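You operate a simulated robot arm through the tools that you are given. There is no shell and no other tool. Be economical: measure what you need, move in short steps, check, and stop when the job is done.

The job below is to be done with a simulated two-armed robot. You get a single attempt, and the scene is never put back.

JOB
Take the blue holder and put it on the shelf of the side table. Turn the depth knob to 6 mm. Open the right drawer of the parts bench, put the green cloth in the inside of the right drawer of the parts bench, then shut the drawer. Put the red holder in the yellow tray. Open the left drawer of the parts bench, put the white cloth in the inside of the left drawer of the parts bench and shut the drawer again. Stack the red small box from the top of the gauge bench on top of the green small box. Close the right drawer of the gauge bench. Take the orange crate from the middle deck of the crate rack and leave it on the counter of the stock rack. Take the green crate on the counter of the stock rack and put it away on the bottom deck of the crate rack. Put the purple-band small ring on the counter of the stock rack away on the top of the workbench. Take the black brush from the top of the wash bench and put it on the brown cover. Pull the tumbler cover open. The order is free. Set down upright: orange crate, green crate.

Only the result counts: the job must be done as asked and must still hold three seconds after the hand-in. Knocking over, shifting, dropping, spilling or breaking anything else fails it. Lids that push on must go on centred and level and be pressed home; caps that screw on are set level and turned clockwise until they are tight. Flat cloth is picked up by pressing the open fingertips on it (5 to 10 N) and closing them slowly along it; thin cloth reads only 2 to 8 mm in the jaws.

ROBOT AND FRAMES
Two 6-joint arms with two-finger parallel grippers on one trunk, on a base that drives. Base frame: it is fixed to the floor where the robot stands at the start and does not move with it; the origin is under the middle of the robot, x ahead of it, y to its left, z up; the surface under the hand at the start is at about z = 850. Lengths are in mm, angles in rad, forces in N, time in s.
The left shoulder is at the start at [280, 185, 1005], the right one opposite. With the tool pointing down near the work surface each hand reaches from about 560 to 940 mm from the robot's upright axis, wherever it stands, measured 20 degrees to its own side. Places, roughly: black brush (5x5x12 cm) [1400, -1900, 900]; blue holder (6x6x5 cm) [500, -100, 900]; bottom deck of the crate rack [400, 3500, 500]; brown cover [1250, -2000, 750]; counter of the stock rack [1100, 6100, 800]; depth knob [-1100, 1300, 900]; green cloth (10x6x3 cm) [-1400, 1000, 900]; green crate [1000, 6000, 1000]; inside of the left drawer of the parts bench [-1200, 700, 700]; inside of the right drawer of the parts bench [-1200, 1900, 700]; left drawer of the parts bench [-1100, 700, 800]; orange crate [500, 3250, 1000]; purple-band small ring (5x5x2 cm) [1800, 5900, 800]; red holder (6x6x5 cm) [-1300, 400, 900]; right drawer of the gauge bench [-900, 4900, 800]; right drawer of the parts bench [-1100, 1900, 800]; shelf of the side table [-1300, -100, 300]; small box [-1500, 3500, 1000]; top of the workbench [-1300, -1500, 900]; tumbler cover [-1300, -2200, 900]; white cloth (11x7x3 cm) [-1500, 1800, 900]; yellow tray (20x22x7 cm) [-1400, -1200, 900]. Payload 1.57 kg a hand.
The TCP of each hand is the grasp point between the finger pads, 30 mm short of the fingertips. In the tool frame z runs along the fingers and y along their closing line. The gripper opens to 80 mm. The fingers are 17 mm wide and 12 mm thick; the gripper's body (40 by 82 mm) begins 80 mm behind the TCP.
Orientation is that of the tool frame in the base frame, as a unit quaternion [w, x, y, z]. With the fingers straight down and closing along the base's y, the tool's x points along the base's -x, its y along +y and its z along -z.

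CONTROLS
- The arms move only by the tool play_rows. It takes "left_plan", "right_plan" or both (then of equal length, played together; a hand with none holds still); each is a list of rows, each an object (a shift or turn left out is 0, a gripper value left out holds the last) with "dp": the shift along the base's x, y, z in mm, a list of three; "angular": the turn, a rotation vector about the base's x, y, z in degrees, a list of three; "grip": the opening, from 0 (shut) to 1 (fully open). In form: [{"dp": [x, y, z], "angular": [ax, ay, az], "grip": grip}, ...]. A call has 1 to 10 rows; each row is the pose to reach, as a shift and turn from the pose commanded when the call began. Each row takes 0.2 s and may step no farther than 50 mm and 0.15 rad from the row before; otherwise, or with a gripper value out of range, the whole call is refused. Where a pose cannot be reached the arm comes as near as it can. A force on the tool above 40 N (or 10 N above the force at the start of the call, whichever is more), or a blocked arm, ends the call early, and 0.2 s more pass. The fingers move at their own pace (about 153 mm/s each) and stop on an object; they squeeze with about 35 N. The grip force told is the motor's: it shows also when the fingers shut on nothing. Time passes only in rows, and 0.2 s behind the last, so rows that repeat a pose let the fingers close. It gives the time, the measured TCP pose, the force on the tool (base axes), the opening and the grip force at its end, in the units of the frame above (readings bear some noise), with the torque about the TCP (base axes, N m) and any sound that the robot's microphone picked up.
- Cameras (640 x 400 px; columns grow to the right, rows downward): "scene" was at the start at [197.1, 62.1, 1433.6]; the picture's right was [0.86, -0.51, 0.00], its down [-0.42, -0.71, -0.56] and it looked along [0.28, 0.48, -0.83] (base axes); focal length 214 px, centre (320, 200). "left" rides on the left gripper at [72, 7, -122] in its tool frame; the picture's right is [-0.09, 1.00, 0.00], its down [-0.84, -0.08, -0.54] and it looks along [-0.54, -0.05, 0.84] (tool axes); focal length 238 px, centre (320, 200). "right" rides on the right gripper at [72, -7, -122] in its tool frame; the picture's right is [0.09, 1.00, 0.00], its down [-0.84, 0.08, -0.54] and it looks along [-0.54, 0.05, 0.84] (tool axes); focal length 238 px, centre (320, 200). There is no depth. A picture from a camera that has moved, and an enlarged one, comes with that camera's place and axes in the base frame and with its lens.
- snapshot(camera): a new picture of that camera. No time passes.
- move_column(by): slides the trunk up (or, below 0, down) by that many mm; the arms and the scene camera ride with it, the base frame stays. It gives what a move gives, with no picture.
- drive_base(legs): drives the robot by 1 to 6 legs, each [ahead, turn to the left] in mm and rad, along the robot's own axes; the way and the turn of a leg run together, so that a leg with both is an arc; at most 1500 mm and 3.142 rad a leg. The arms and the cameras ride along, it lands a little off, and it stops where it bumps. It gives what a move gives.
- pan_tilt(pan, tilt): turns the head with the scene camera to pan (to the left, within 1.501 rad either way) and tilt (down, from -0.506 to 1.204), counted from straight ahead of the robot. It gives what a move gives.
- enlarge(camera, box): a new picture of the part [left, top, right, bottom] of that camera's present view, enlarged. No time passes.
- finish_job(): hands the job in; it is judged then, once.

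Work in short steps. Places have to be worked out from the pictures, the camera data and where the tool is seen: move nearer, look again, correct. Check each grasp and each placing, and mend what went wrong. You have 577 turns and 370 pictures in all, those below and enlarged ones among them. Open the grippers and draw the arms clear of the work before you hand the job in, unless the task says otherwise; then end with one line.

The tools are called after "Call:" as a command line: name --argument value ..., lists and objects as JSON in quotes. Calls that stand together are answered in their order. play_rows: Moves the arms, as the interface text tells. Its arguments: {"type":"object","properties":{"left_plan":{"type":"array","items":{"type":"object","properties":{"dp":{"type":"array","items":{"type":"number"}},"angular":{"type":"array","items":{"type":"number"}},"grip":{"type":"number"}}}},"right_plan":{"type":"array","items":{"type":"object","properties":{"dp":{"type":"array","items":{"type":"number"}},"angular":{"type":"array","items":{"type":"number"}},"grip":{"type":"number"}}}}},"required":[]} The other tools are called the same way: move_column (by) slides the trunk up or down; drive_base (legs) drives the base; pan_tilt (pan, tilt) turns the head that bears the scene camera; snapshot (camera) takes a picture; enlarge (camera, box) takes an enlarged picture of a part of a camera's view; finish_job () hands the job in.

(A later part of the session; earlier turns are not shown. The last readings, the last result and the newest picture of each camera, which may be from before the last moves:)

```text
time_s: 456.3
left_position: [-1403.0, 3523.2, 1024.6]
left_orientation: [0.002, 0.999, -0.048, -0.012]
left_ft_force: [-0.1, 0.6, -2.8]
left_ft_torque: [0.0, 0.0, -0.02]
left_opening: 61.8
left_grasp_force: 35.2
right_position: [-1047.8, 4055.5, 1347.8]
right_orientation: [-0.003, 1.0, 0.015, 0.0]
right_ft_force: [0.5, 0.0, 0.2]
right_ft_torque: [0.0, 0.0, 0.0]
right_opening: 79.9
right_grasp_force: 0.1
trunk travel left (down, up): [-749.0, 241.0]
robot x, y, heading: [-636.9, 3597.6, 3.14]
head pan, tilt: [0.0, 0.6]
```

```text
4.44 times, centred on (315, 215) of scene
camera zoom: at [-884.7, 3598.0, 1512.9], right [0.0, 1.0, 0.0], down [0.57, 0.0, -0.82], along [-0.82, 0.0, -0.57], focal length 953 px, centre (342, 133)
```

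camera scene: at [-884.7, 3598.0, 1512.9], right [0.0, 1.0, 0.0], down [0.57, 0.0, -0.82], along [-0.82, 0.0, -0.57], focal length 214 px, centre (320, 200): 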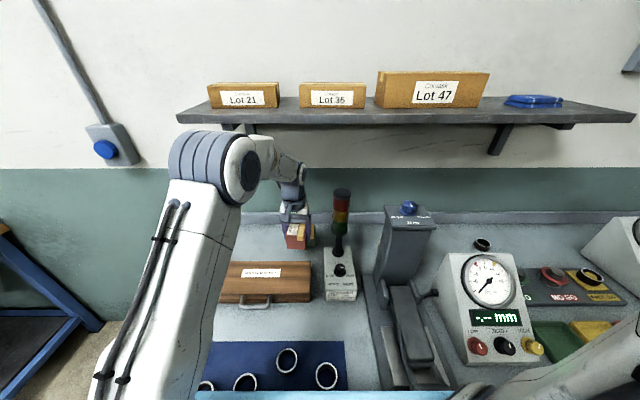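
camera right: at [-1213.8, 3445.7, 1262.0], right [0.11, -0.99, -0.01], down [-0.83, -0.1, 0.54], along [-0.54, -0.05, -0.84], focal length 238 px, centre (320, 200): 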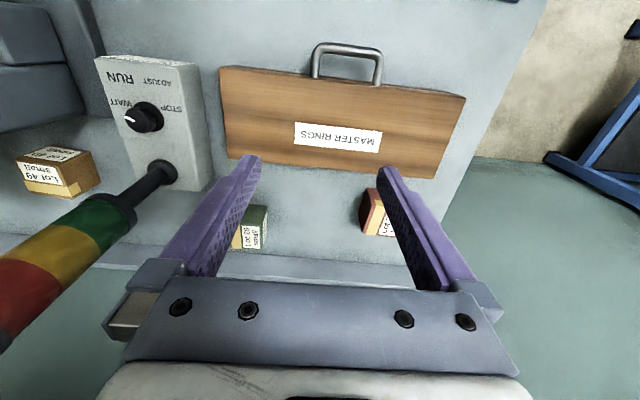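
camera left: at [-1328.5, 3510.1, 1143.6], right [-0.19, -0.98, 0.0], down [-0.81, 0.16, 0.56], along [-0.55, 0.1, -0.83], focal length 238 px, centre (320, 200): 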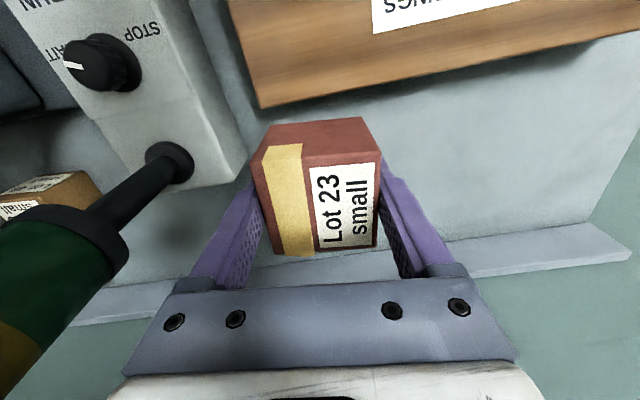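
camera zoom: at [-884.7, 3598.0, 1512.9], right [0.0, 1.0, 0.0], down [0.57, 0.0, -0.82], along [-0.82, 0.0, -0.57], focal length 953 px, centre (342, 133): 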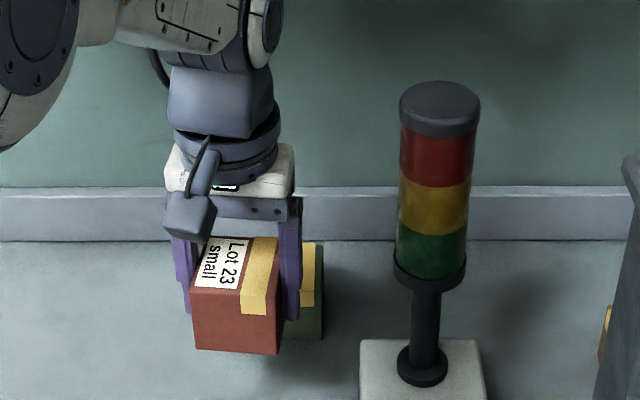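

Refined: green box centre [-1513,3554], top z≈941. I move the red box over it at z≈1025, squaring the yaw, and check.

Call:
play_rows --left_plan '[{"dp": [-25, 8, 0], "angular": [0, 0, 2]}, {"dp": [-50, 16, 0], "angular": [0, 0, 4]}, {"dp": [-80, 24, 0], "angular": [0, 0, 5.5]}, {"dp": [-110, 31, 0], "angular": [0, 0, 5.5]}]'

Call:
enlarge --camera "scene" --box '[260, 170, 370, 260]'

Call:
snapshot --camera "left"

```text
time_s: 457.3
left_position: [-1511.7, 3554.2, 1023.0]
left_orientation: [0.002, 1.0, -0.001, -0.011]
left_ft_force: [0.1, 0.3, -2.2]
left_ft_torque: [-0.02, 0.01, 0.02]
left_opening: 61.6
left_grasp_force: 35.0
right_position: [-1048.1, 4056.6, 1347.4]
right_orientation: [-0.003, 1.0, 0.015, 0.0]
right_ft_force: [-0.4, -0.2, 1.3]
right_ft_torque: [0.01, 0.0, -0.01]
right_opening: 80.0
right_grasp_force: 0.1
trunk travel left (down, up): [-749.0, 241.0]
robot x, y, heading: [-635.3, 3596.4, 3.144]
head pan, tilt: [0.0, 0.6]
```

```text
4.44 times, centred on (315, 215) of scene
camera zoom: at [-884.6, 3598.0, 1512.9], right [0.0, 1.0, 0.0], down [0.57, 0.0, -0.82], along [-0.82, 0.0, -0.57], focal length 953 px, centre (342, 133)
```

zoom: 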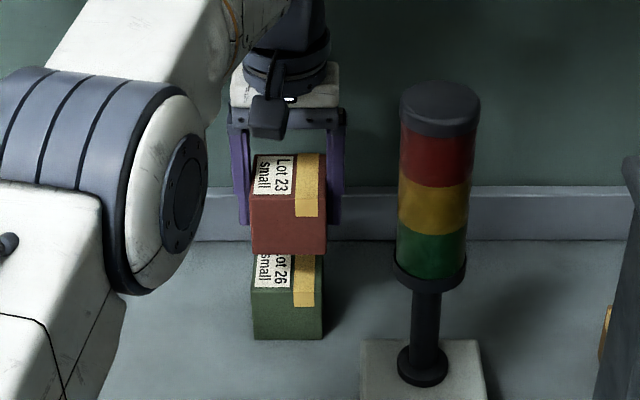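

```text
182 pictures are left
camera left: at [-1437.4, 3548.5, 1141.7], right [-0.09, -1.0, 0.01], down [-0.83, 0.08, 0.56], along [-0.56, 0.05, -0.83], focal length 238 px, centre (320, 200)
```

left: 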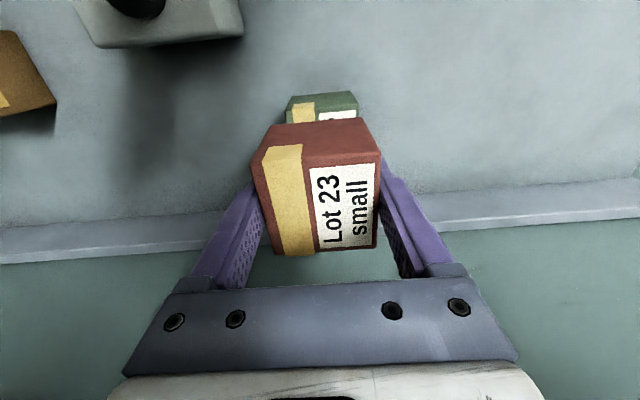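

Faces line up in both directions. I lower slowly until contact.

Call:
play_rows --left_plan '[{"dp": [0, 0, -20]}, {"dp": [0, 0, -32]}, {"dp": [0, 0, -37]}, {"dp": [0, 0, -40]}, {"dp": [0, 0, -42]}, {"dp": [0, 0, -44]}]'

Call:
enlarge --camera "scene" --box '[260, 170, 370, 260]'

```text
time_s: 458.7
left_position: [-1512.2, 3553.2, 980.3]
left_orientation: [0.001, 1.0, 0.0, -0.012]
left_ft_force: [0.5, 0.5, -0.8]
left_ft_torque: [0.08, -0.08, 0.01]
left_opening: 61.8
left_grasp_force: 35.0
right_position: [-1048.1, 4056.7, 1346.9]
right_orientation: [-0.004, 1.0, 0.015, -0.001]
right_ft_force: [-0.1, 0.0, -0.7]
right_ft_torque: [-0.01, -0.01, 0.02]
right_opening: 80.1
right_grasp_force: 0.1
trunk travel left (down, up): [-749.0, 241.0]
robot x, y, heading: [-636.1, 3598.1, 3.141]
head pan, tilt: [0.0, 0.6]
```

```text
4.44 times, centred on (315, 215) of scene
camera zoom: at [-884.6, 3598.0, 1513.0], right [0.0, 1.0, 0.0], down [0.56, 0.0, -0.83], along [-0.83, 0.0, -0.56], focal length 953 px, centre (342, 133)
```

zoom: 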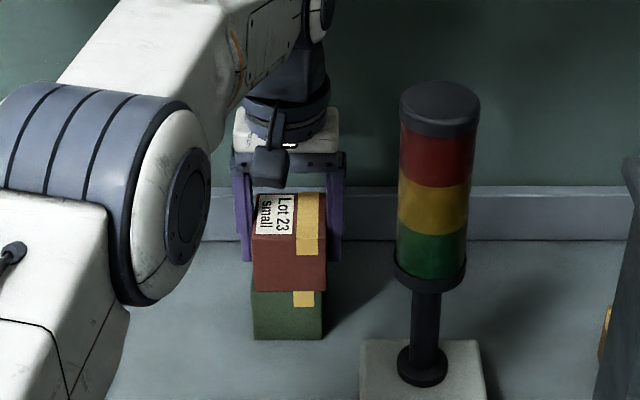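

Just in contact. I press 1.5 mm more, then open and rise.

Call:
play_rows --left_plan '[{"dp": [0, 0, -1.5]}, {"dp": [0, 0, -1.5], "grip": 0.88}, {"dp": [0, 0, -1.5], "grip": 0.9}, {"dp": [0, 0, 20]}, {"dp": [5, 0, 55]}, {"dp": [30, -10, 80]}, {"dp": [70, -20, 90]}, {"dp": [110, -40, 95]}, {"dp": [150, -60, 95]}]'

Call:
enlarge --camera "scene" --box '[260, 170, 370, 260]'

```text
time_s: 460.7
left_position: [-1359.9, 3494.0, 1074.4]
left_orientation: [0.001, 1.0, 0.0, -0.014]
left_ft_force: [-0.8, 0.4, -0.4]
left_ft_torque: [0.0, 0.0, 0.01]
left_opening: 72.0
left_grasp_force: 0.0
right_position: [-1049.1, 4055.7, 1348.2]
right_orientation: [-0.003, 1.0, 0.015, 0.0]
right_ft_force: [0.2, 0.6, -0.2]
right_ft_torque: [0.01, -0.03, -0.02]
right_opening: 79.9
right_grasp_force: 0.0
trunk travel left (down, up): [-749.0, 241.0]
robot x, y, heading: [-638.0, 3599.4, 3.14]
head pan, tilt: [0.0, 0.6]
```

```text
4.44 times, centred on (315, 215) of scene
camera zoom: at [-884.8, 3598.0, 1512.9], right [0.0, 1.0, 0.0], down [0.57, 0.0, -0.82], along [-0.82, 0.0, -0.57], focal length 953 px, centre (342, 133)
```

zoom: 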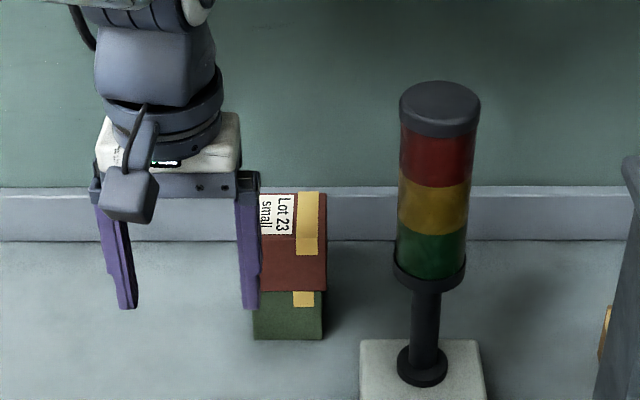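

Stacked cleanly. I back out and go to the gauge bench's right drawer near y=4900.

Call:
drive_base --legs '[[-310, 0]]'

Call:
move_column --by -49

Call:
drive_base --legs '[[0, -1.571], [1150, 0], [0, 1.571]]'

Call:
snapshot --camera "scene"

```text
time_s: 462.8
left_position: [-1046.2, 3493.4, 1075.2]
left_orientation: [0.002, 1.0, 0.0, -0.013]
left_ft_force: [0.0, -0.3, 0.2]
left_ft_torque: [0.0, -0.03, 0.01]
left_opening: 72.2
left_grasp_force: 0.0
right_position: [-735.3, 4055.7, 1348.0]
right_orientation: [-0.003, 1.0, 0.015, 0.0]
right_ft_force: [-0.6, -0.4, -0.1]
right_ft_torque: [0.01, -0.02, -0.01]
right_opening: 80.3
right_grasp_force: 0.1
trunk travel left (down, up): [-749.0, 241.0]
robot x, y, heading: [-323.7, 3596.0, 3.139]
head pan, tilt: [0.0, 0.6]
```

```text
time_s: 463.8
left_position: [-1046.6, 3493.6, 1026.2]
left_orientation: [0.001, 1.0, 0.0, -0.012]
left_ft_force: [-0.7, -0.7, -0.2]
left_ft_torque: [0.02, 0.02, 0.01]
left_opening: 72.1
left_grasp_force: 0.0
right_position: [-734.9, 4057.2, 1299.3]
right_orientation: [-0.003, 1.0, 0.014, -0.001]
right_ft_force: [0.2, -0.4, -0.3]
right_ft_torque: [0.0, 0.0, 0.02]
right_opening: 79.8
right_grasp_force: 0.0
trunk travel left (down, up): [-700.0, 290.0]
robot x, y, heading: [-323.4, 3598.3, 3.137]
head pan, tilt: [0.0, 0.6]
```

```text
time_s: 477.3
left_position: [-1052.0, 4641.8, 1025.3]
left_orientation: [0.002, 1.0, 0.005, -0.013]
left_ft_force: [-0.3, 0.3, -0.2]
left_ft_torque: [0.03, 0.01, -0.01]
left_opening: 71.8
left_grasp_force: 0.0
right_position: [-744.9, 5207.2, 1299.2]
right_orientation: [-0.004, 1.0, 0.02, -0.001]
right_ft_force: [0.2, 0.4, 0.5]
right_ft_torque: [-0.02, -0.03, -0.02]
right_opening: 79.8
right_grasp_force: 0.1
trunk travel left (down, up): [-700.0, 290.0]
robot x, y, heading: [-329.4, 4749.7, -3.134]
head pan, tilt: [0.0, 0.6]
```

```text
179 pictures are left
camera scene: at [-576.7, 4750.2, 1463.9], right [-0.01, 1.0, 0.0], down [0.56, 0.0, -0.83], along [-0.82, -0.01, -0.56], focal length 214 px, centre (320, 200)
```

scene: 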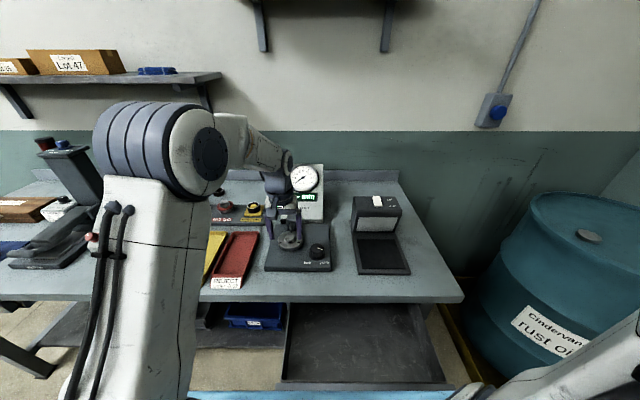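

The gauge bench's right drawer stands open ~200 mm ahead. The left hand hovers low over gauges, so I raise it first, then back off 260 mm.

Call:
play_rows --left_plan '[{"dp": [0, 0, 45], "angular": [0, -1.4, 0]}, {"dp": [0, 0, 90], "angular": [0, -1.4, 0]}, {"dp": [0, 0, 110], "angular": [0, -1.4, 0]}]'

Call:
pan_tilt --pan -1.5 --tilt 0.5

Call:
snapshot --camera "scene"

Call:
pan_tilt --pan 1.5 --tilt 0.5

Call:
snapshot --camera "scene"

```text
time_s: 478.1
left_position: [-1050.8, 4641.8, 1133.5]
left_orientation: [0.002, 1.0, 0.006, 0.0]
left_ft_force: [0.1, 0.1, 0.7]
left_ft_torque: [0.0, -0.02, 0.01]
left_opening: 72.1
left_grasp_force: 0.0
right_position: [-745.9, 5207.0, 1298.2]
right_orientation: [-0.003, 1.0, 0.02, 0.0]
right_ft_force: [-1.0, -0.1, -0.5]
right_ft_torque: [0.0, 0.01, -0.02]
right_opening: 79.7
right_grasp_force: 0.1
trunk travel left (down, up): [-700.0, 290.0]
robot x, y, heading: [-330.2, 4749.3, -3.133]
head pan, tilt: [0.0, 0.6]
```

```text
time_s: 479.7
left_position: [-1051.0, 4641.2, 1134.0]
left_orientation: [0.002, 1.0, 0.005, 0.0]
left_ft_force: [0.2, -0.7, 0.1]
left_ft_torque: [0.03, 0.0, 0.04]
left_opening: 72.1
left_grasp_force: 0.0
right_position: [-745.1, 5207.0, 1298.4]
right_orientation: [-0.004, 1.0, 0.02, -0.001]
right_ft_force: [0.1, -0.1, 0.0]
right_ft_torque: [-0.02, -0.03, 0.01]
right_opening: 79.8
right_grasp_force: 0.1
trunk travel left (down, up): [-700.0, 290.0]
robot x, y, heading: [-327.1, 4748.9, -3.13]
head pan, tilt: [-1.499, 0.499]
```

```text
178 pictures are left
camera scene: at [-495.6, 4841.6, 1473.0], right [1.0, 0.08, 0.0], down [0.04, -0.48, -0.88], along [-0.07, 0.88, -0.48], focal length 214 px, centre (320, 200)
```

scene: 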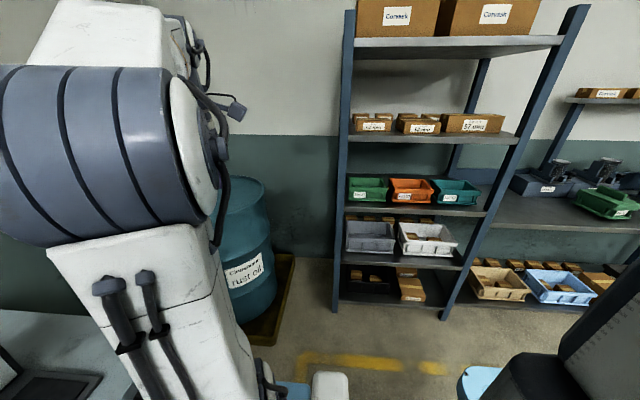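

```text
time_s: 482.3
left_position: [-1050.3, 4641.2, 1133.8]
left_orientation: [0.002, 1.0, 0.005, 0.0]
left_ft_force: [-0.5, 0.7, -0.2]
left_ft_torque: [-0.01, 0.01, 0.02]
left_opening: 72.2
left_grasp_force: 0.1
right_position: [-746.2, 5206.6, 1298.8]
right_orientation: [-0.004, 1.0, 0.02, -0.001]
right_ft_force: [1.2, 0.2, -0.1]
right_ft_torque: [0.0, -0.01, 0.02]
right_opening: 80.2
right_grasp_force: 0.1
trunk travel left (down, up): [-700.0, 290.0]
robot x, y, heading: [-329.7, 4748.9, -3.132]
head pan, tilt: [1.499, 0.499]
```

```text
177 pictures are left
camera scene: at [-494.0, 4660.1, 1473.0], right [-1.0, 0.06, 0.0], down [0.03, 0.48, -0.88], along [-0.06, -0.88, -0.48], focal length 214 px, centre (320, 200)
```

scene: 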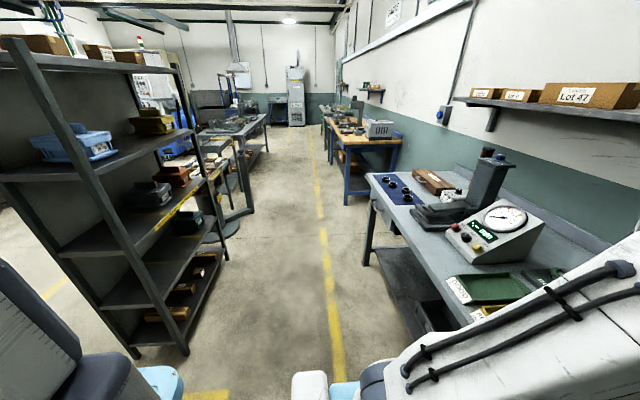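

Behind is open floor here. I back 250 mm and bring the right hand in front of the drawer.

Call:
drive_base --legs '[[-250, 0]]'

Call:
pan_tilt --pan -0.2 --tilt 0.75

Call:
snapshot --camera "scene"

Call:
snapshot --camera "right"

```text
time_s: 484.1
left_position: [-801.8, 4641.0, 1132.6]
left_orientation: [0.002, 1.0, 0.007, 0.0]
left_ft_force: [0.1, -0.1, -0.3]
left_ft_torque: [0.02, -0.01, 0.03]
left_opening: 71.9
left_grasp_force: 0.2
right_position: [-500.1, 5208.6, 1298.7]
right_orientation: [-0.004, 1.0, 0.022, 0.0]
right_ft_force: [-0.3, 0.2, -0.7]
right_ft_torque: [-0.01, -0.02, 0.02]
right_opening: 79.9
right_grasp_force: 0.0
trunk travel left (down, up): [-700.0, 290.0]
robot x, y, heading: [-80.5, 4750.2, -3.128]
head pan, tilt: [1.499, 0.499]
```

```text
time_s: 485.8
left_position: [-801.0, 4641.2, 1133.8]
left_orientation: [0.001, 1.0, 0.007, -0.001]
left_ft_force: [-0.3, -0.4, -0.2]
left_ft_torque: [0.01, -0.01, 0.02]
left_opening: 71.9
left_grasp_force: 0.0
right_position: [-498.4, 5209.1, 1297.7]
right_orientation: [-0.003, 1.0, 0.022, -0.001]
right_ft_force: [0.2, 0.0, -1.3]
right_ft_torque: [0.0, -0.01, -0.02]
right_opening: 80.1
right_grasp_force: 0.1
trunk travel left (down, up): [-700.0, 290.0]
robot x, y, heading: [-80.7, 4754.0, -3.128]
head pan, tilt: [-0.201, 0.75]
```

```text
176 pictures are left
camera scene: at [-321.1, 4768.3, 1451.0], right [0.19, 0.98, 0.0], down [0.67, -0.13, -0.73], along [-0.72, 0.14, -0.68], focal length 214 px, centre (320, 200)
```

scene: 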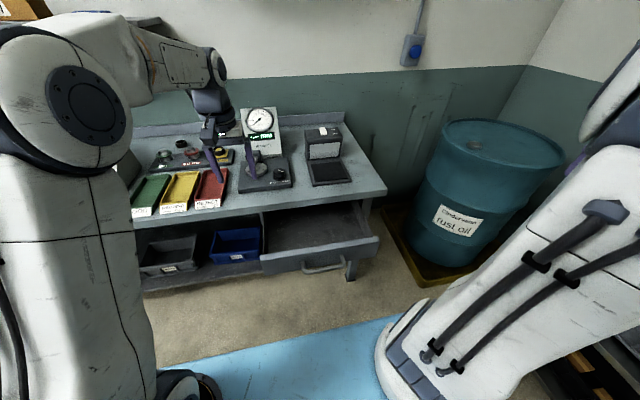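

```text
175 pictures are left
camera right: at [-427.1, 5217.5, 1420.7], right [0.14, -0.99, -0.01], down [-0.83, -0.12, 0.54], along [-0.54, -0.07, -0.84], focal length 238 px, centre (320, 200)
```

right: 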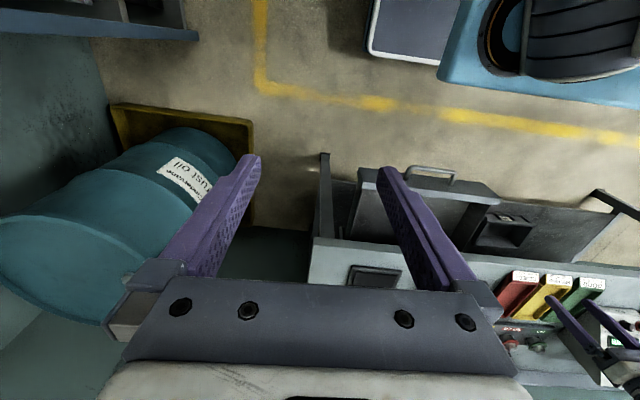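

The bar is at about [-687,4850,785]. I bring the right hand, closed, in front of it at height.

Call:
play_rows --right_plan '[{"dp": [-16, -40, 0], "grip": 0}, {"dp": [-32, -80, 0]}, {"dp": [-48, -120, 0]}, {"dp": [-64, -160, -10]}, {"dp": [-80, -200, -20]}, {"dp": [-96, -240, -30]}, {"dp": [-112, -280, -40]}, {"dp": [-128, -320, -50]}, {"dp": [-143, -357, -60]}, {"dp": [-143, -357, -105]}]'

Call:
play_rows --right_plan '[{"dp": [0, 0, -45]}, {"dp": [0, 0, -90]}, {"dp": [0, 0, -135]}, {"dp": [0, 0, -180]}, {"dp": [0, 0, -225]}, {"dp": [0, 0, -265]}]'

Call:
snapshot --camera "right"

```text
time_s: 488.0
left_position: [-801.3, 4640.8, 1133.5]
left_orientation: [0.002, 1.0, 0.007, 0.0]
left_ft_force: [-0.1, 0.4, -0.4]
left_ft_torque: [0.05, -0.02, -0.01]
left_opening: 72.1
left_grasp_force: 0.0
right_position: [-639.5, 4851.7, 1193.4]
right_orientation: [-0.004, 1.0, 0.023, 0.0]
right_ft_force: [0.4, -0.6, 0.8]
right_ft_torque: [0.02, 0.02, 0.0]
right_opening: 0.2
right_grasp_force: 21.3
trunk travel left (down, up): [-700.0, 290.0]
robot x, y, heading: [-83.3, 4756.4, -3.132]
head pan, tilt: [-0.201, 0.75]
```

```text
time_s: 489.4
left_position: [-801.9, 4640.2, 1134.1]
left_orientation: [0.002, 1.0, 0.007, 0.0]
left_ft_force: [-0.1, 0.2, 0.3]
left_ft_torque: [-0.01, 0.0, 0.0]
left_opening: 71.9
left_grasp_force: 0.0
right_position: [-641.6, 4849.4, 927.5]
right_orientation: [-0.004, 1.0, 0.022, -0.001]
right_ft_force: [0.3, -0.3, 0.2]
right_ft_torque: [-0.01, 0.02, -0.02]
right_opening: 0.0
right_grasp_force: 20.8
trunk travel left (down, up): [-700.0, 290.0]
robot x, y, heading: [-78.3, 4754.0, -3.131]
head pan, tilt: [-0.201, 0.75]
```

```text
174 pictures are left
camera right: at [-569.9, 4859.7, 1050.1], right [0.14, -0.99, -0.01], down [-0.83, -0.12, 0.54], along [-0.54, -0.07, -0.84], focal length 238 px, centre (320, 200)
```

right: 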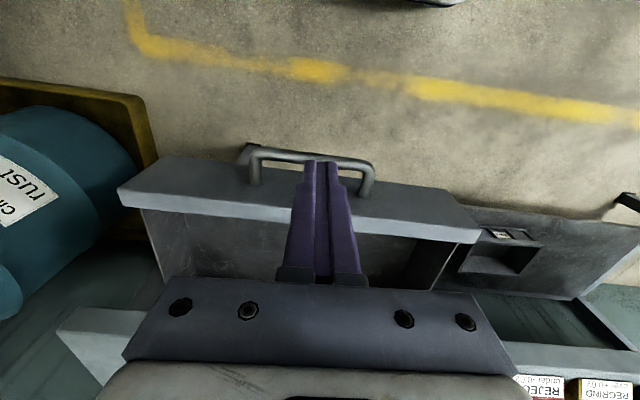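

Bar at x≈-680, just ahead. I lower to z≈800 and push.

Call:
play_rows --right_plan '[{"dp": [3, 0, -45]}, {"dp": [3, 0, -90]}, {"dp": [3, 0, -127]}, {"dp": [-30, 0, -127]}, {"dp": [-65, 0, -127]}, {"dp": [-100, 0, -127]}, {"dp": [-135, 0, -127]}, {"dp": [-170, 0, -127]}]'

Call:
snapshot --camera "right"

```text
time_s: 491.2
left_position: [-802.6, 4640.3, 1133.9]
left_orientation: [0.001, 1.0, 0.007, 0.0]
left_ft_force: [-0.3, 0.6, -0.3]
left_ft_torque: [-0.03, -0.02, -0.01]
left_opening: 71.8
left_grasp_force: 0.1
right_position: [-813.5, 4850.2, 801.0]
right_orientation: [-0.004, 1.0, 0.022, -0.001]
right_ft_force: [0.3, 1.0, 0.1]
right_ft_torque: [0.03, -0.01, 0.01]
right_opening: 0.0
right_grasp_force: 21.0
right hand out of reach, approached as far as the arm can: row 3
trunk travel left (down, up): [-700.0, 290.0]
robot x, y, heading: [-82.7, 4753.0, -3.135]
head pan, tilt: [-0.201, 0.75]
```

```text
173 pictures are left
camera right: at [-741.0, 4860.6, 923.3], right [0.14, -0.99, -0.01], down [-0.83, -0.12, 0.54], along [-0.54, -0.07, -0.84], focal length 238 px, centre (320, 200)
```

right: 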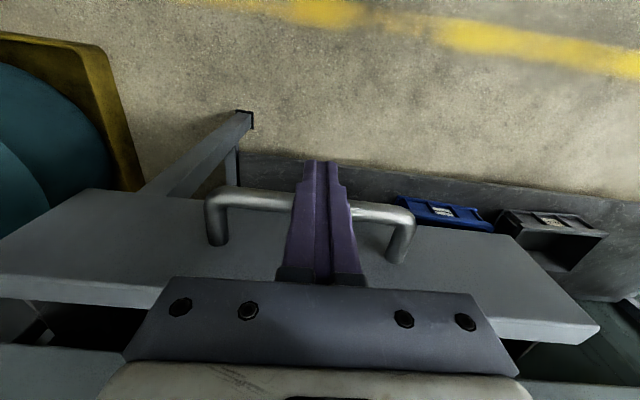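

Moving in. I push the remaining way to the stop.

Call:
play_rows --right_plan '[{"dp": [-25, 0, 0]}, {"dp": [-48, 0, 0]}, {"dp": [-62, 0, 0]}, {"dp": [-70, 0, 0]}, {"dp": [-76, 0, 0]}, {"dp": [-82, 0, 0]}, {"dp": [-88, 0, 0]}]'

Call:
snapshot --camera "right"

```text
time_s: 492.8
left_position: [-800.3, 4640.9, 1134.6]
left_orientation: [0.001, 1.0, 0.007, 0.0]
left_ft_force: [-0.8, 0.9, 0.0]
left_ft_torque: [0.01, -0.03, 0.03]
left_opening: 72.1
left_grasp_force: 0.0
right_position: [-897.7, 4851.0, 799.4]
right_orientation: [-0.003, 1.0, 0.022, 0.002]
right_ft_force: [15.2, -0.5, 4.4]
right_ft_torque: [-0.11, 0.35, 0.05]
right_opening: 0.3
right_grasp_force: 21.2
trunk travel left (down, up): [-700.0, 290.0]
robot x, y, heading: [-83.7, 4752.6, -3.127]
head pan, tilt: [-0.201, 0.75]
```

```text
172 pictures are left
camera right: at [-826.9, 4861.1, 923.0], right [0.14, -0.99, -0.01], down [-0.84, -0.12, 0.54], along [-0.53, -0.07, -0.84], focal length 238 px, centre (320, 200)
```

right: 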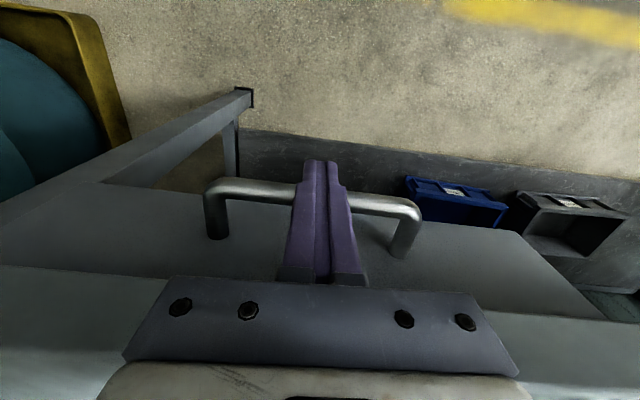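

Resistance of 15 N now; I push a few mm more to make sure it is home.

Call:
play_rows --right_plan '[{"dp": [-4, 0, 0]}, {"dp": [-8, 0, 0]}, {"dp": [-12, 0, 0]}]'

Call:
play_rows --right_plan '[{"dp": [45, 0, 0]}, {"dp": [90, 0, 0]}, {"dp": [135, 0, 20]}, {"dp": [175, 10, 40]}, {"dp": [200, 40, 70]}, {"dp": [210, 70, 105]}, {"dp": [210, 100, 140]}, {"dp": [210, 130, 180]}]'

Call:
snapshot --camera "scene"

```text
time_s: 493.2
left_position: [-800.3, 4641.5, 1134.7]
left_orientation: [0.002, 1.0, 0.006, -0.001]
left_ft_force: [-0.3, 0.2, 0.5]
left_ft_torque: [0.02, 0.03, -0.01]
left_opening: 72.3
left_grasp_force: 0.0
right_position: [-896.7, 4852.3, 800.9]
right_orientation: [-0.004, 1.0, 0.021, 0.008]
right_ft_force: [10.5, 0.1, 15.4]
right_ft_torque: [0.03, -0.23, -0.1]
right_opening: 0.1
right_grasp_force: 20.9
trunk travel left (down, up): [-700.0, 290.0]
robot x, y, heading: [-80.9, 4755.5, -3.13]
head pan, tilt: [-0.201, 0.75]
stopped in row 2 (right hand): the force on the tool passed its limit at 44 N (the readings are from after the stop); the commanded pose is now the measured one
```

```text
time_s: 495.1
left_position: [-800.6, 4640.1, 1133.9]
left_orientation: [0.001, 1.0, 0.007, 0.001]
left_ft_force: [-0.4, 0.2, -0.5]
left_ft_torque: [0.03, 0.0, 0.0]
left_opening: 71.8
left_grasp_force: 0.0
right_position: [-691.5, 4980.8, 977.7]
right_orientation: [-0.004, 1.0, 0.023, 0.008]
right_ft_force: [-0.6, -0.2, 0.0]
right_ft_torque: [-0.03, -0.02, 0.04]
right_opening: 0.0
right_grasp_force: 21.2
trunk travel left (down, up): [-700.0, 290.0]
robot x, y, heading: [-82.9, 4755.0, -3.13]
head pan, tilt: [-0.201, 0.75]
```

```text
171 pictures are left
camera scene: at [-321.0, 4768.3, 1451.0], right [0.19, 0.98, 0.0], down [0.67, -0.13, -0.73], along [-0.72, 0.14, -0.68], focal length 214 px, centre (320, 200)
```

scene: 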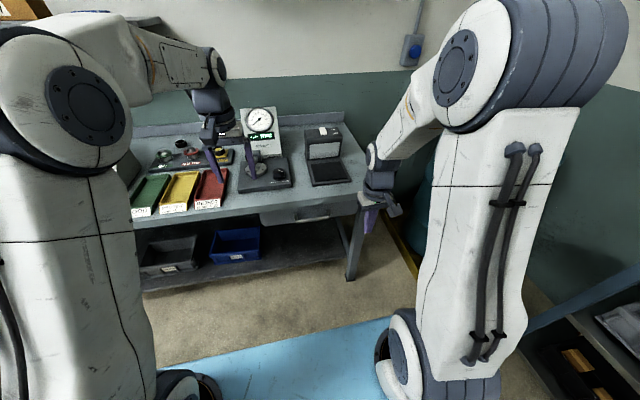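

The drawer is shut. Next the crates: I tuck both hands close, then travel to the crate rack.

Call:
play_rows --left_plan '[{"dp": [31, -35, 0], "grip": 1}, {"dp": [63, -71, 0]}, {"dp": [95, -106, 0]}, {"dp": [127, -142, 0]}, {"dp": [159, -177, 0]}, {"dp": [190, -213, 0]}, {"dp": [222, -248, 0]}, {"dp": [254, -284, 0]}, {"dp": [286, -319, 0]}, {"dp": [316, -354, 0]}]' --right_plan '[{"dp": [20, 24, 16], "angular": [0, -0.9, 0], "grip": 1}, {"dp": [41, 49, 31], "angular": [0, 0.9, 0]}, {"dp": [62, 73, 47], "angular": [0, 0.9, 0]}, {"dp": [83, 98, 62], "angular": [0, 0.9, 0]}, {"dp": [104, 122, 78], "angular": [0, 0.9, 0]}, {"dp": [125, 146, 93], "angular": [0, 0.9, 0]}, {"dp": [146, 171, 108], "angular": [0, 0.9, 0]}, {"dp": [166, 195, 124], "angular": [0, 0.9, 0]}, {"dp": [187, 220, 140], "angular": [0, 0.9, 0]}, {"dp": [206, 243, 152], "angular": [0, 0.9, 0]}]'

Call:
drive_base --legs '[[370, 0], [0, 1.56], [1430, 0]]'

Call:
pan_tilt --pan 1.2 --tilt 0.3

Call:
snapshot --camera "scene"

```text
time_s: 497.2
left_position: [-487.3, 4287.2, 1133.0]
left_orientation: [0.002, 1.0, 0.007, 0.0]
left_ft_force: [0.1, -0.1, -0.5]
left_ft_torque: [0.02, 0.02, 0.01]
left_opening: 79.7
left_grasp_force: 0.1
right_position: [-483.8, 5222.2, 1131.7]
right_orientation: [-0.004, 1.0, 0.021, -0.001]
right_ft_force: [-0.1, 0.0, -0.2]
right_ft_torque: [0.02, -0.02, 0.03]
right_opening: 80.1
right_grasp_force: 0.0
trunk travel left (down, up): [-700.0, 290.0]
robot x, y, heading: [-79.2, 4754.4, -3.133]
head pan, tilt: [-0.201, 0.75]
```

```text
time_s: 510.1
left_position: [12.2, 2905.0, 1132.4]
left_orientation: [0.001, 0.708, 0.707, 0.001]
left_ft_force: [-0.1, 0.7, 0.0]
left_ft_torque: [-0.01, 0.0, -0.01]
left_opening: 80.0
left_grasp_force: 0.1
right_position: [-922.5, 2924.3, 1130.9]
right_orientation: [-0.002, 0.697, 0.717, -0.004]
right_ft_force: [-0.3, 0.6, -0.6]
right_ft_torque: [0.01, 0.01, 0.02]
right_opening: 80.0
right_grasp_force: 0.1
trunk travel left (down, up): [-700.0, 290.0]
robot x, y, heading: [-448.4, 3316.8, -1.576]
head pan, tilt: [-0.201, 0.75]
```

```text
time_s: 511.6
left_position: [10.9, 2905.6, 1132.8]
left_orientation: [0.001, 0.708, 0.706, 0.001]
left_ft_force: [0.7, -0.6, 0.6]
left_ft_torque: [0.05, 0.01, -0.02]
left_opening: 80.1
left_grasp_force: 0.1
right_position: [-923.3, 2924.9, 1130.7]
right_orientation: [-0.002, 0.698, 0.717, -0.004]
right_ft_force: [0.3, 0.1, -0.3]
right_ft_torque: [0.01, 0.0, -0.03]
right_opening: 80.1
right_grasp_force: 0.1
trunk travel left (down, up): [-700.0, 290.0]
robot x, y, heading: [-448.2, 3316.9, -1.578]
head pan, tilt: [1.201, 0.3]
```

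```text
170 pictures are left
camera scene: at [-360.7, 3126.9, 1491.4], right [-0.37, -0.93, 0.0], down [-0.28, 0.11, -0.96], along [0.89, -0.35, -0.3], focal length 214 px, centre (320, 200)
```

scene: 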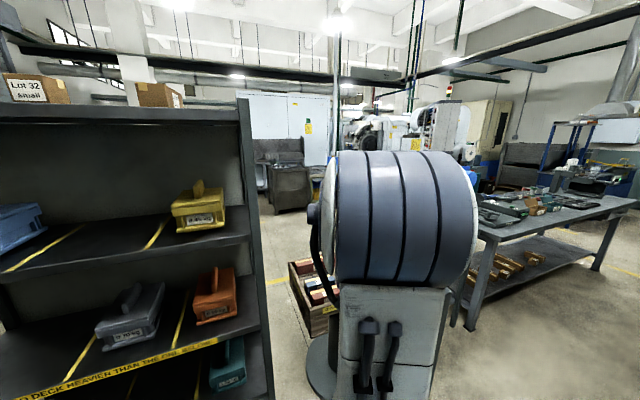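

Orange crate is on the middle deck toward the near end. I turn to face the rack.

Call:
drive_base --legs '[[0, 1.576]]'

Call:
pan_tilt --pan 0 --tilt 0.4

Call:
snapshot --camera "scene"

```text
time_s: 515.9
left_position: [-40.0, 3786.6, 1132.7]
left_orientation: [0.0, -0.006, 1.0, 0.001]
left_ft_force: [-0.3, 0.5, -0.2]
left_ft_torque: [0.01, 0.03, 0.0]
left_opening: 79.7
left_grasp_force: 0.0
right_position: [-45.3, 2850.5, 1130.4]
right_orientation: [0.001, -0.02, 1.0, -0.004]
right_ft_force: [0.3, -0.3, -0.3]
right_ft_torque: [-0.02, -0.01, 0.0]
right_opening: 80.1
right_grasp_force: 0.0
trunk travel left (down, up): [-700.0, 290.0]
robot x, y, heading: [-450.4, 3320.8, 0.008]
head pan, tilt: [1.201, 0.3]
```

```text
time_s: 517.3
left_position: [-40.5, 3786.1, 1132.7]
left_orientation: [-0.001, -0.005, 1.0, 0.002]
left_ft_force: [0.6, -0.2, -0.1]
left_ft_torque: [0.01, 0.03, 0.0]
left_opening: 80.2
left_grasp_force: 0.0
right_position: [-45.5, 2850.6, 1131.3]
right_orientation: [0.0, -0.021, 1.0, -0.005]
right_ft_force: [-0.2, -0.3, 0.5]
right_ft_torque: [0.03, 0.02, 0.02]
right_opening: 80.0
right_grasp_force: 0.0
trunk travel left (down, up): [-700.0, 290.0]
robot x, y, heading: [-449.9, 3321.2, 0.009]
head pan, tilt: [0.0, 0.4]
```

```text
169 pictures are left
camera scene: at [-194.3, 3324.0, 1482.1], right [0.01, -1.0, 0.0], down [-0.39, 0.0, -0.92], along [0.92, 0.01, -0.39], focal length 214 px, centre (320, 200)
```

scene: 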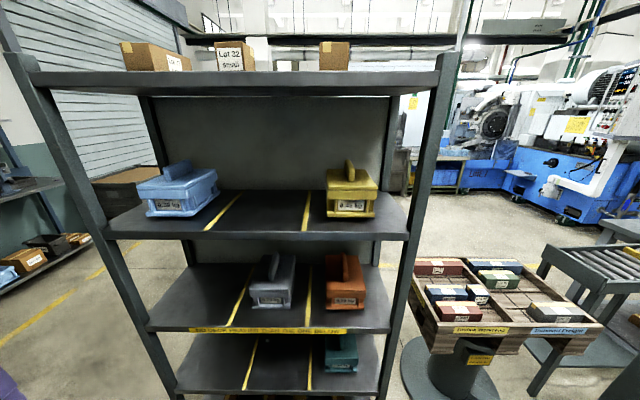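

Call:
enlarge --camera "scene" --box '[180, 220, 420, 400]'

Call:
enlarge --camera "scene" --box '[310, 240, 380, 320]'

```text
2.22 times, centred on (300, 310) of scene
camera zoom: at [-194.3, 3324.0, 1482.1], right [0.01, -1.0, 0.0], down [-0.39, 0.0, -0.92], along [0.92, 0.01, -0.39], focal length 477 px, centre (364, -44)
```

zoom: 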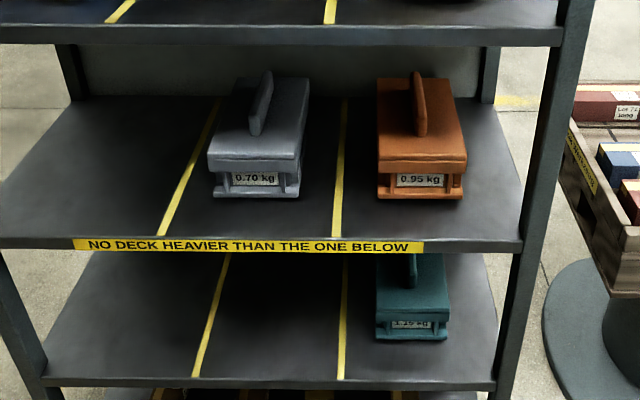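

```text
5.00 times, centred on (345, 280) of scene
camera zoom: at [-194.3, 3324.0, 1482.1], right [0.01, -1.0, 0.0], down [-0.39, 0.0, -0.92], along [0.92, 0.01, -0.39], focal length 1072 px, centre (195, -200)
```

zoom: 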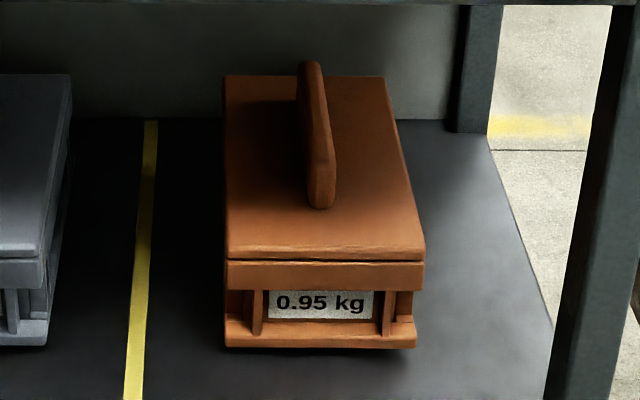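

Orange crate (0.95 kg): lid z≈918, fin handle spans x≈395–500 at y≈3240, deck spacing ~350 mm, so I must reach in with the tool pitched 30° below horizontal. I pitch the right hand 60° up while moving it in front of the crate.

Call:
play_rows --right_plan '[{"dp": [15, 38, 0], "angular": [0, -8.5, 0]}, {"dp": [30, 76, 0], "angular": [0, -17, 0]}, {"dp": [45, 114, -10], "angular": [0, -25.5, 0]}, {"dp": [60, 152, -20], "angular": [0, -34, 0]}, {"dp": [75, 190, -35], "angular": [0, -42.5, 0]}, {"dp": [90, 228, -50], "angular": [0, -51, 0]}, {"dp": [105, 266, -70], "angular": [0, -59.5, 0]}, {"dp": [120, 304, -90], "angular": [0, -60, 0]}, {"dp": [135, 342, -105], "angular": [0, -60, 0]}, {"dp": [150, 385, -115], "angular": [0, -60, 0]}]'

Call:
snapshot --camera "right"

Call:
snapshot --camera "scene"

```text
time_s: 519.5
left_position: [-39.5, 3785.4, 1133.3]
left_orientation: [-0.001, -0.007, 1.0, 0.002]
left_ft_force: [0.5, -0.6, 0.2]
left_ft_torque: [0.0, 0.01, 0.02]
left_opening: 79.8
left_grasp_force: 0.0
right_position: [216.7, 3123.6, 1154.8]
right_orientation: [0.499, -0.017, 0.866, -0.014]
right_ft_force: [-0.3, -0.2, 0.0]
right_ft_torque: [-0.02, 0.02, -0.01]
right_opening: 80.0
right_grasp_force: 0.0
right hand out of reach, approached as far as the arm can: row 3, 4, 5, 6, 7, 8, 9, 10
trunk travel left (down, up): [-700.0, 290.0]
robot x, y, heading: [-452.3, 3318.9, 0.017]
head pan, tilt: [0.0, 0.4]
```

```text
166 pictures are left
camera right: at [74.1, 3115.4, 1154.6], right [-0.06, 0.99, -0.12], down [-0.05, 0.12, 0.99], along [1.0, 0.07, 0.04], focal length 238 px, centre (320, 200)
```

right: 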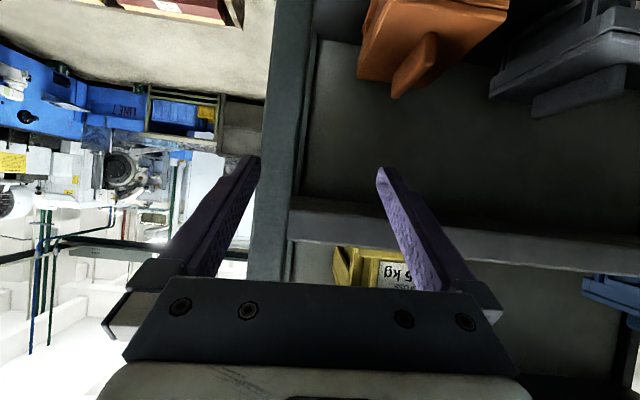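

```text
165 pictures are left
camera scene: at [-194.3, 3323.9, 1482.1], right [0.01, -1.0, 0.0], down [-0.39, 0.0, -0.92], along [0.92, 0.01, -0.39], focal length 214 px, centre (320, 200)
```

scene: 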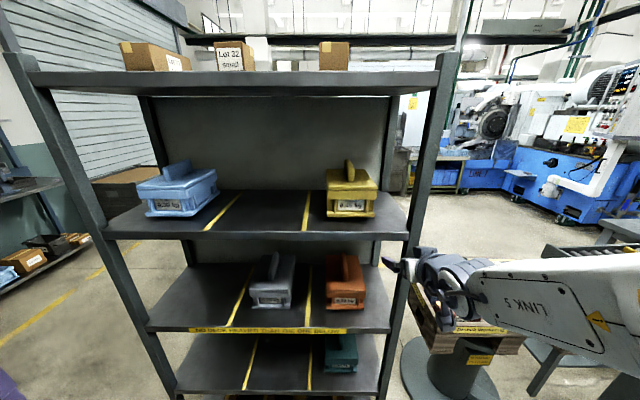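

The pitched hand settled at [217,3124,1155]. I lower the trunk 200 mm, then slide it in line with the fin.

Call:
move_column --by -200

Call:
play_rows --right_plan '[{"dp": [0, 30, 0]}, {"dp": [0, 60, 0]}, {"dp": [0, 90, 0]}, {"dp": [0, 116, 0]}]'

Call:
snapshot --camera "right"

Call:
pan_tilt --pan -0.2 --tilt 0.4

Call:
snapshot --camera "scene"

```text
time_s: 521.6
left_position: [-40.2, 3785.5, 932.6]
left_orientation: [0.0, -0.006, 1.0, 0.002]
left_ft_force: [-0.1, -0.5, -0.4]
left_ft_torque: [0.01, -0.02, 0.01]
left_opening: 79.8
left_grasp_force: 0.1
right_position: [216.4, 3123.2, 955.5]
right_orientation: [0.5, -0.016, 0.866, -0.015]
right_ft_force: [0.1, 0.2, -0.2]
right_ft_torque: [-0.01, 0.01, 0.01]
right_opening: 79.9
right_grasp_force: 0.0
trunk travel left (down, up): [-500.0, 490.0]
robot x, y, heading: [-450.4, 3320.6, 0.013]
head pan, tilt: [0.0, 0.4]
```

```text
time_s: 522.6
left_position: [-40.2, 3785.9, 933.0]
left_orientation: [-0.001, -0.006, 1.0, 0.002]
left_ft_force: [-0.6, 0.2, -0.1]
left_ft_torque: [-0.01, 0.0, -0.01]
left_opening: 80.0
left_grasp_force: 0.0
right_position: [221.7, 3129.9, 946.9]
right_orientation: [0.496, -0.045, 0.867, -0.015]
right_ft_force: [1.3, -0.5, 0.3]
right_ft_torque: [-0.03, 0.0, 0.0]
right_opening: 79.9
right_grasp_force: 0.0
right hand out of reach, approached as far as the arm can: row 1, 2, 3, 4
trunk travel left (down, up): [-500.0, 490.0]
robot x, y, heading: [-449.9, 3321.1, 0.012]
head pan, tilt: [0.0, 0.4]
```

```text
164 pictures are left
camera right: at [80.8, 3114.9, 947.2], right [-0.11, 0.98, -0.15], down [-0.05, 0.15, 0.99], along [0.99, 0.12, 0.03], focal length 238 px, centre (320, 200)
```

right: 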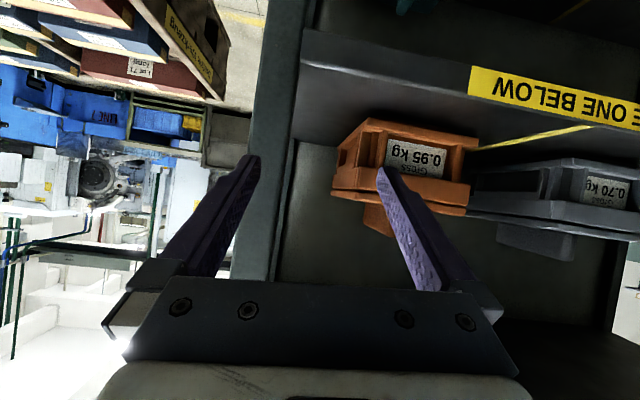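

```text
time_s: 523.4
left_position: [-40.0, 3786.3, 933.0]
left_orientation: [0.0, -0.006, 1.0, 0.002]
left_ft_force: [-0.1, 0.1, 0.0]
left_ft_torque: [0.0, 0.02, 0.0]
left_opening: 80.0
left_grasp_force: 0.1
right_position: [221.5, 3130.0, 946.9]
right_orientation: [0.495, -0.046, 0.868, -0.015]
right_ft_force: [0.4, -0.2, 0.2]
right_ft_torque: [-0.02, 0.0, -0.01]
right_opening: 80.0
right_grasp_force: 0.0
trunk travel left (down, up): [-500.0, 490.0]
robot x, y, heading: [-448.6, 3318.4, 0.009]
head pan, tilt: [-0.201, 0.4]
```

```text
163 pictures are left
camera scene: at [-195.9, 3305.5, 1282.1], right [-0.19, -0.98, 0.0], down [-0.38, 0.07, -0.92], along [0.9, -0.17, -0.39], focal length 214 px, centre (320, 200)
```

scene: 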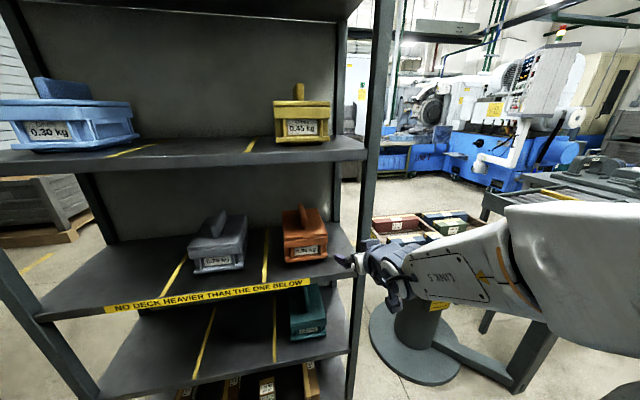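

The wrist is too close to the shoulder here. I back 120 mm so the pitched hand can swing in line with the fin.

Call:
drive_base --legs '[[-120, 0]]'

Call:
play_rows --right_plan '[{"dp": [30, 30, 0]}, {"dp": [60, 60, 0]}, {"dp": [80, 90, 0], "angular": [-1, 0, 2]}, {"dp": [90, 112, 0], "angular": [-1, 0, 3.5]}]'

Call:
snapshot --camera "right"

Call:
snapshot --camera "scene"

```text
time_s: 524.6
left_position: [-163.3, 3785.0, 933.0]
left_orientation: [0.0, -0.008, 1.0, 0.002]
left_ft_force: [-0.4, -0.6, -0.3]
left_ft_torque: [-0.02, 0.01, 0.05]
left_opening: 79.9
left_grasp_force: 0.2
right_position: [98.4, 3131.4, 946.1]
right_orientation: [0.495, -0.046, 0.867, -0.016]
right_ft_force: [-0.2, -0.1, 0.1]
right_ft_torque: [0.0, 0.0, 0.0]
right_opening: 80.0
right_grasp_force: 0.1
trunk travel left (down, up): [-500.0, 490.0]
robot x, y, heading: [-571.8, 3321.3, 0.01]
head pan, tilt: [-0.201, 0.4]
```

```text
time_s: 525.6
left_position: [-163.6, 3785.7, 933.7]
left_orientation: [-0.001, -0.007, 1.0, 0.002]
left_ft_force: [-0.8, -0.4, 0.3]
left_ft_torque: [-0.01, -0.01, -0.02]
left_opening: 80.2
left_grasp_force: 0.1
right_position: [182.8, 3180.5, 942.7]
right_orientation: [0.468, -0.097, 0.878, 0.012]
right_ft_force: [-0.6, -0.3, -0.3]
right_ft_torque: [-0.01, 0.02, 0.02]
right_opening: 80.1
right_grasp_force: 0.0
right hand out of reach, approached as far as the arm can: row 1, 2, 3, 4
trunk travel left (down, up): [-500.0, 490.0]
robot x, y, heading: [-572.0, 3319.6, 0.013]
head pan, tilt: [-0.201, 0.4]
```

```text
162 pictures are left
camera right: at [44.7, 3149.6, 953.5], right [-0.23, 0.96, -0.14], down [0.0, 0.15, 0.99], along [0.97, 0.23, -0.03], focal length 238 px, centre (320, 200)
```

right: 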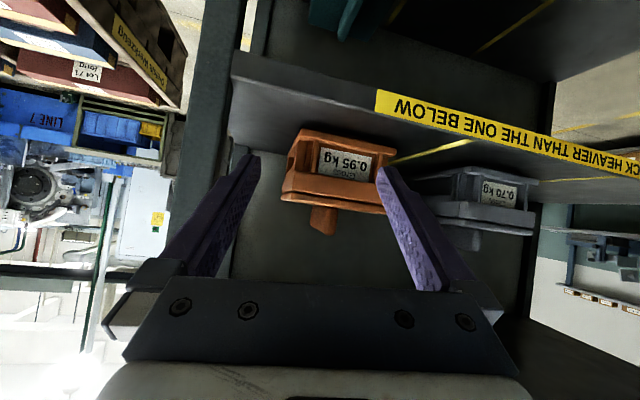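

```text
161 pictures are left
camera scene: at [-319.0, 3304.4, 1282.1], right [-0.19, -0.98, 0.0], down [-0.38, 0.07, -0.92], along [0.91, -0.17, -0.39], focal length 214 px, centre (320, 200)
```

scene: 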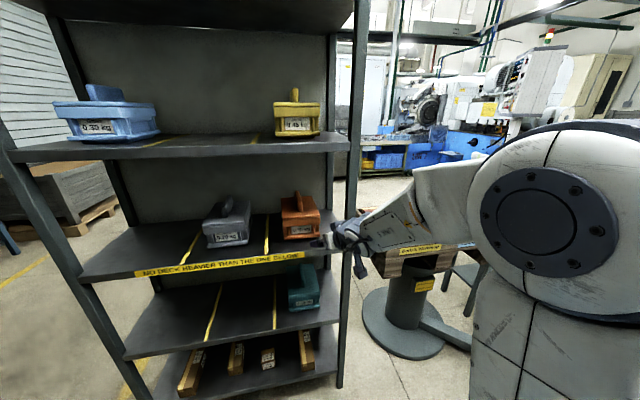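

The limit eases as the hand goes further forward. I move diagonally toward [320,3240] while correcting the orientation.

Call:
play_rows --right_plan '[{"dp": [40, 25, 2], "angular": [1.1, -1, -2.6]}, {"dp": [80, 45, 2], "angular": [2.2, -2, -5.2]}, {"dp": [110, 58, 2], "angular": [3.3, -3, -7.8]}, {"dp": [135, 60, 2], "angular": [4.4, -3.9, -10.3]}]'

Call:
snapshot --camera "right"

Call:
enlarge --camera "scene" --box '[180, 140, 400, 290]'

```text
time_s: 526.6
left_position: [-163.7, 3786.3, 932.3]
left_orientation: [0.0, -0.008, 1.0, 0.002]
left_ft_force: [0.5, 0.5, -0.3]
left_ft_torque: [0.0, -0.05, -0.03]
left_opening: 80.0
left_grasp_force: 0.0
right_position: [318.8, 3158.1, 966.4]
right_orientation: [0.514, -0.081, 0.854, -0.021]
right_ft_force: [1.0, 11.6, -2.5]
right_ft_torque: [-0.17, -0.08, -0.58]
right_opening: 70.0
right_grasp_force: 0.1
right hand out of reach, approached as far as the arm can: row 1, 2, 3, 4
trunk travel left (down, up): [-500.0, 490.0]
robot x, y, heading: [-571.4, 3320.2, 0.014]
head pan, tilt: [-0.201, 0.4]
```

```text
160 pictures are left
camera right: at [179.3, 3134.8, 962.3], right [-0.16, 0.97, -0.2], down [-0.1, 0.19, 0.98], along [0.98, 0.17, 0.07], focal length 238 px, centre (320, 200)
```

right: 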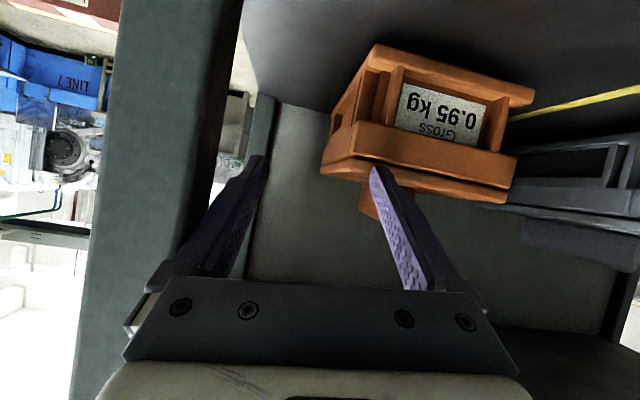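

```text
2.67 times, centred on (290, 215) of scene
camera zoom: at [-318.8, 3305.3, 1282.0], right [-0.19, -0.98, 0.0], down [-0.38, 0.07, -0.92], along [0.91, -0.17, -0.39], focal length 572 px, centre (400, 160)
```

zoom: 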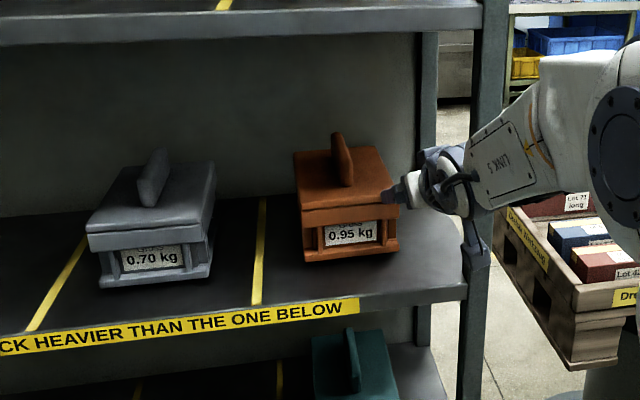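

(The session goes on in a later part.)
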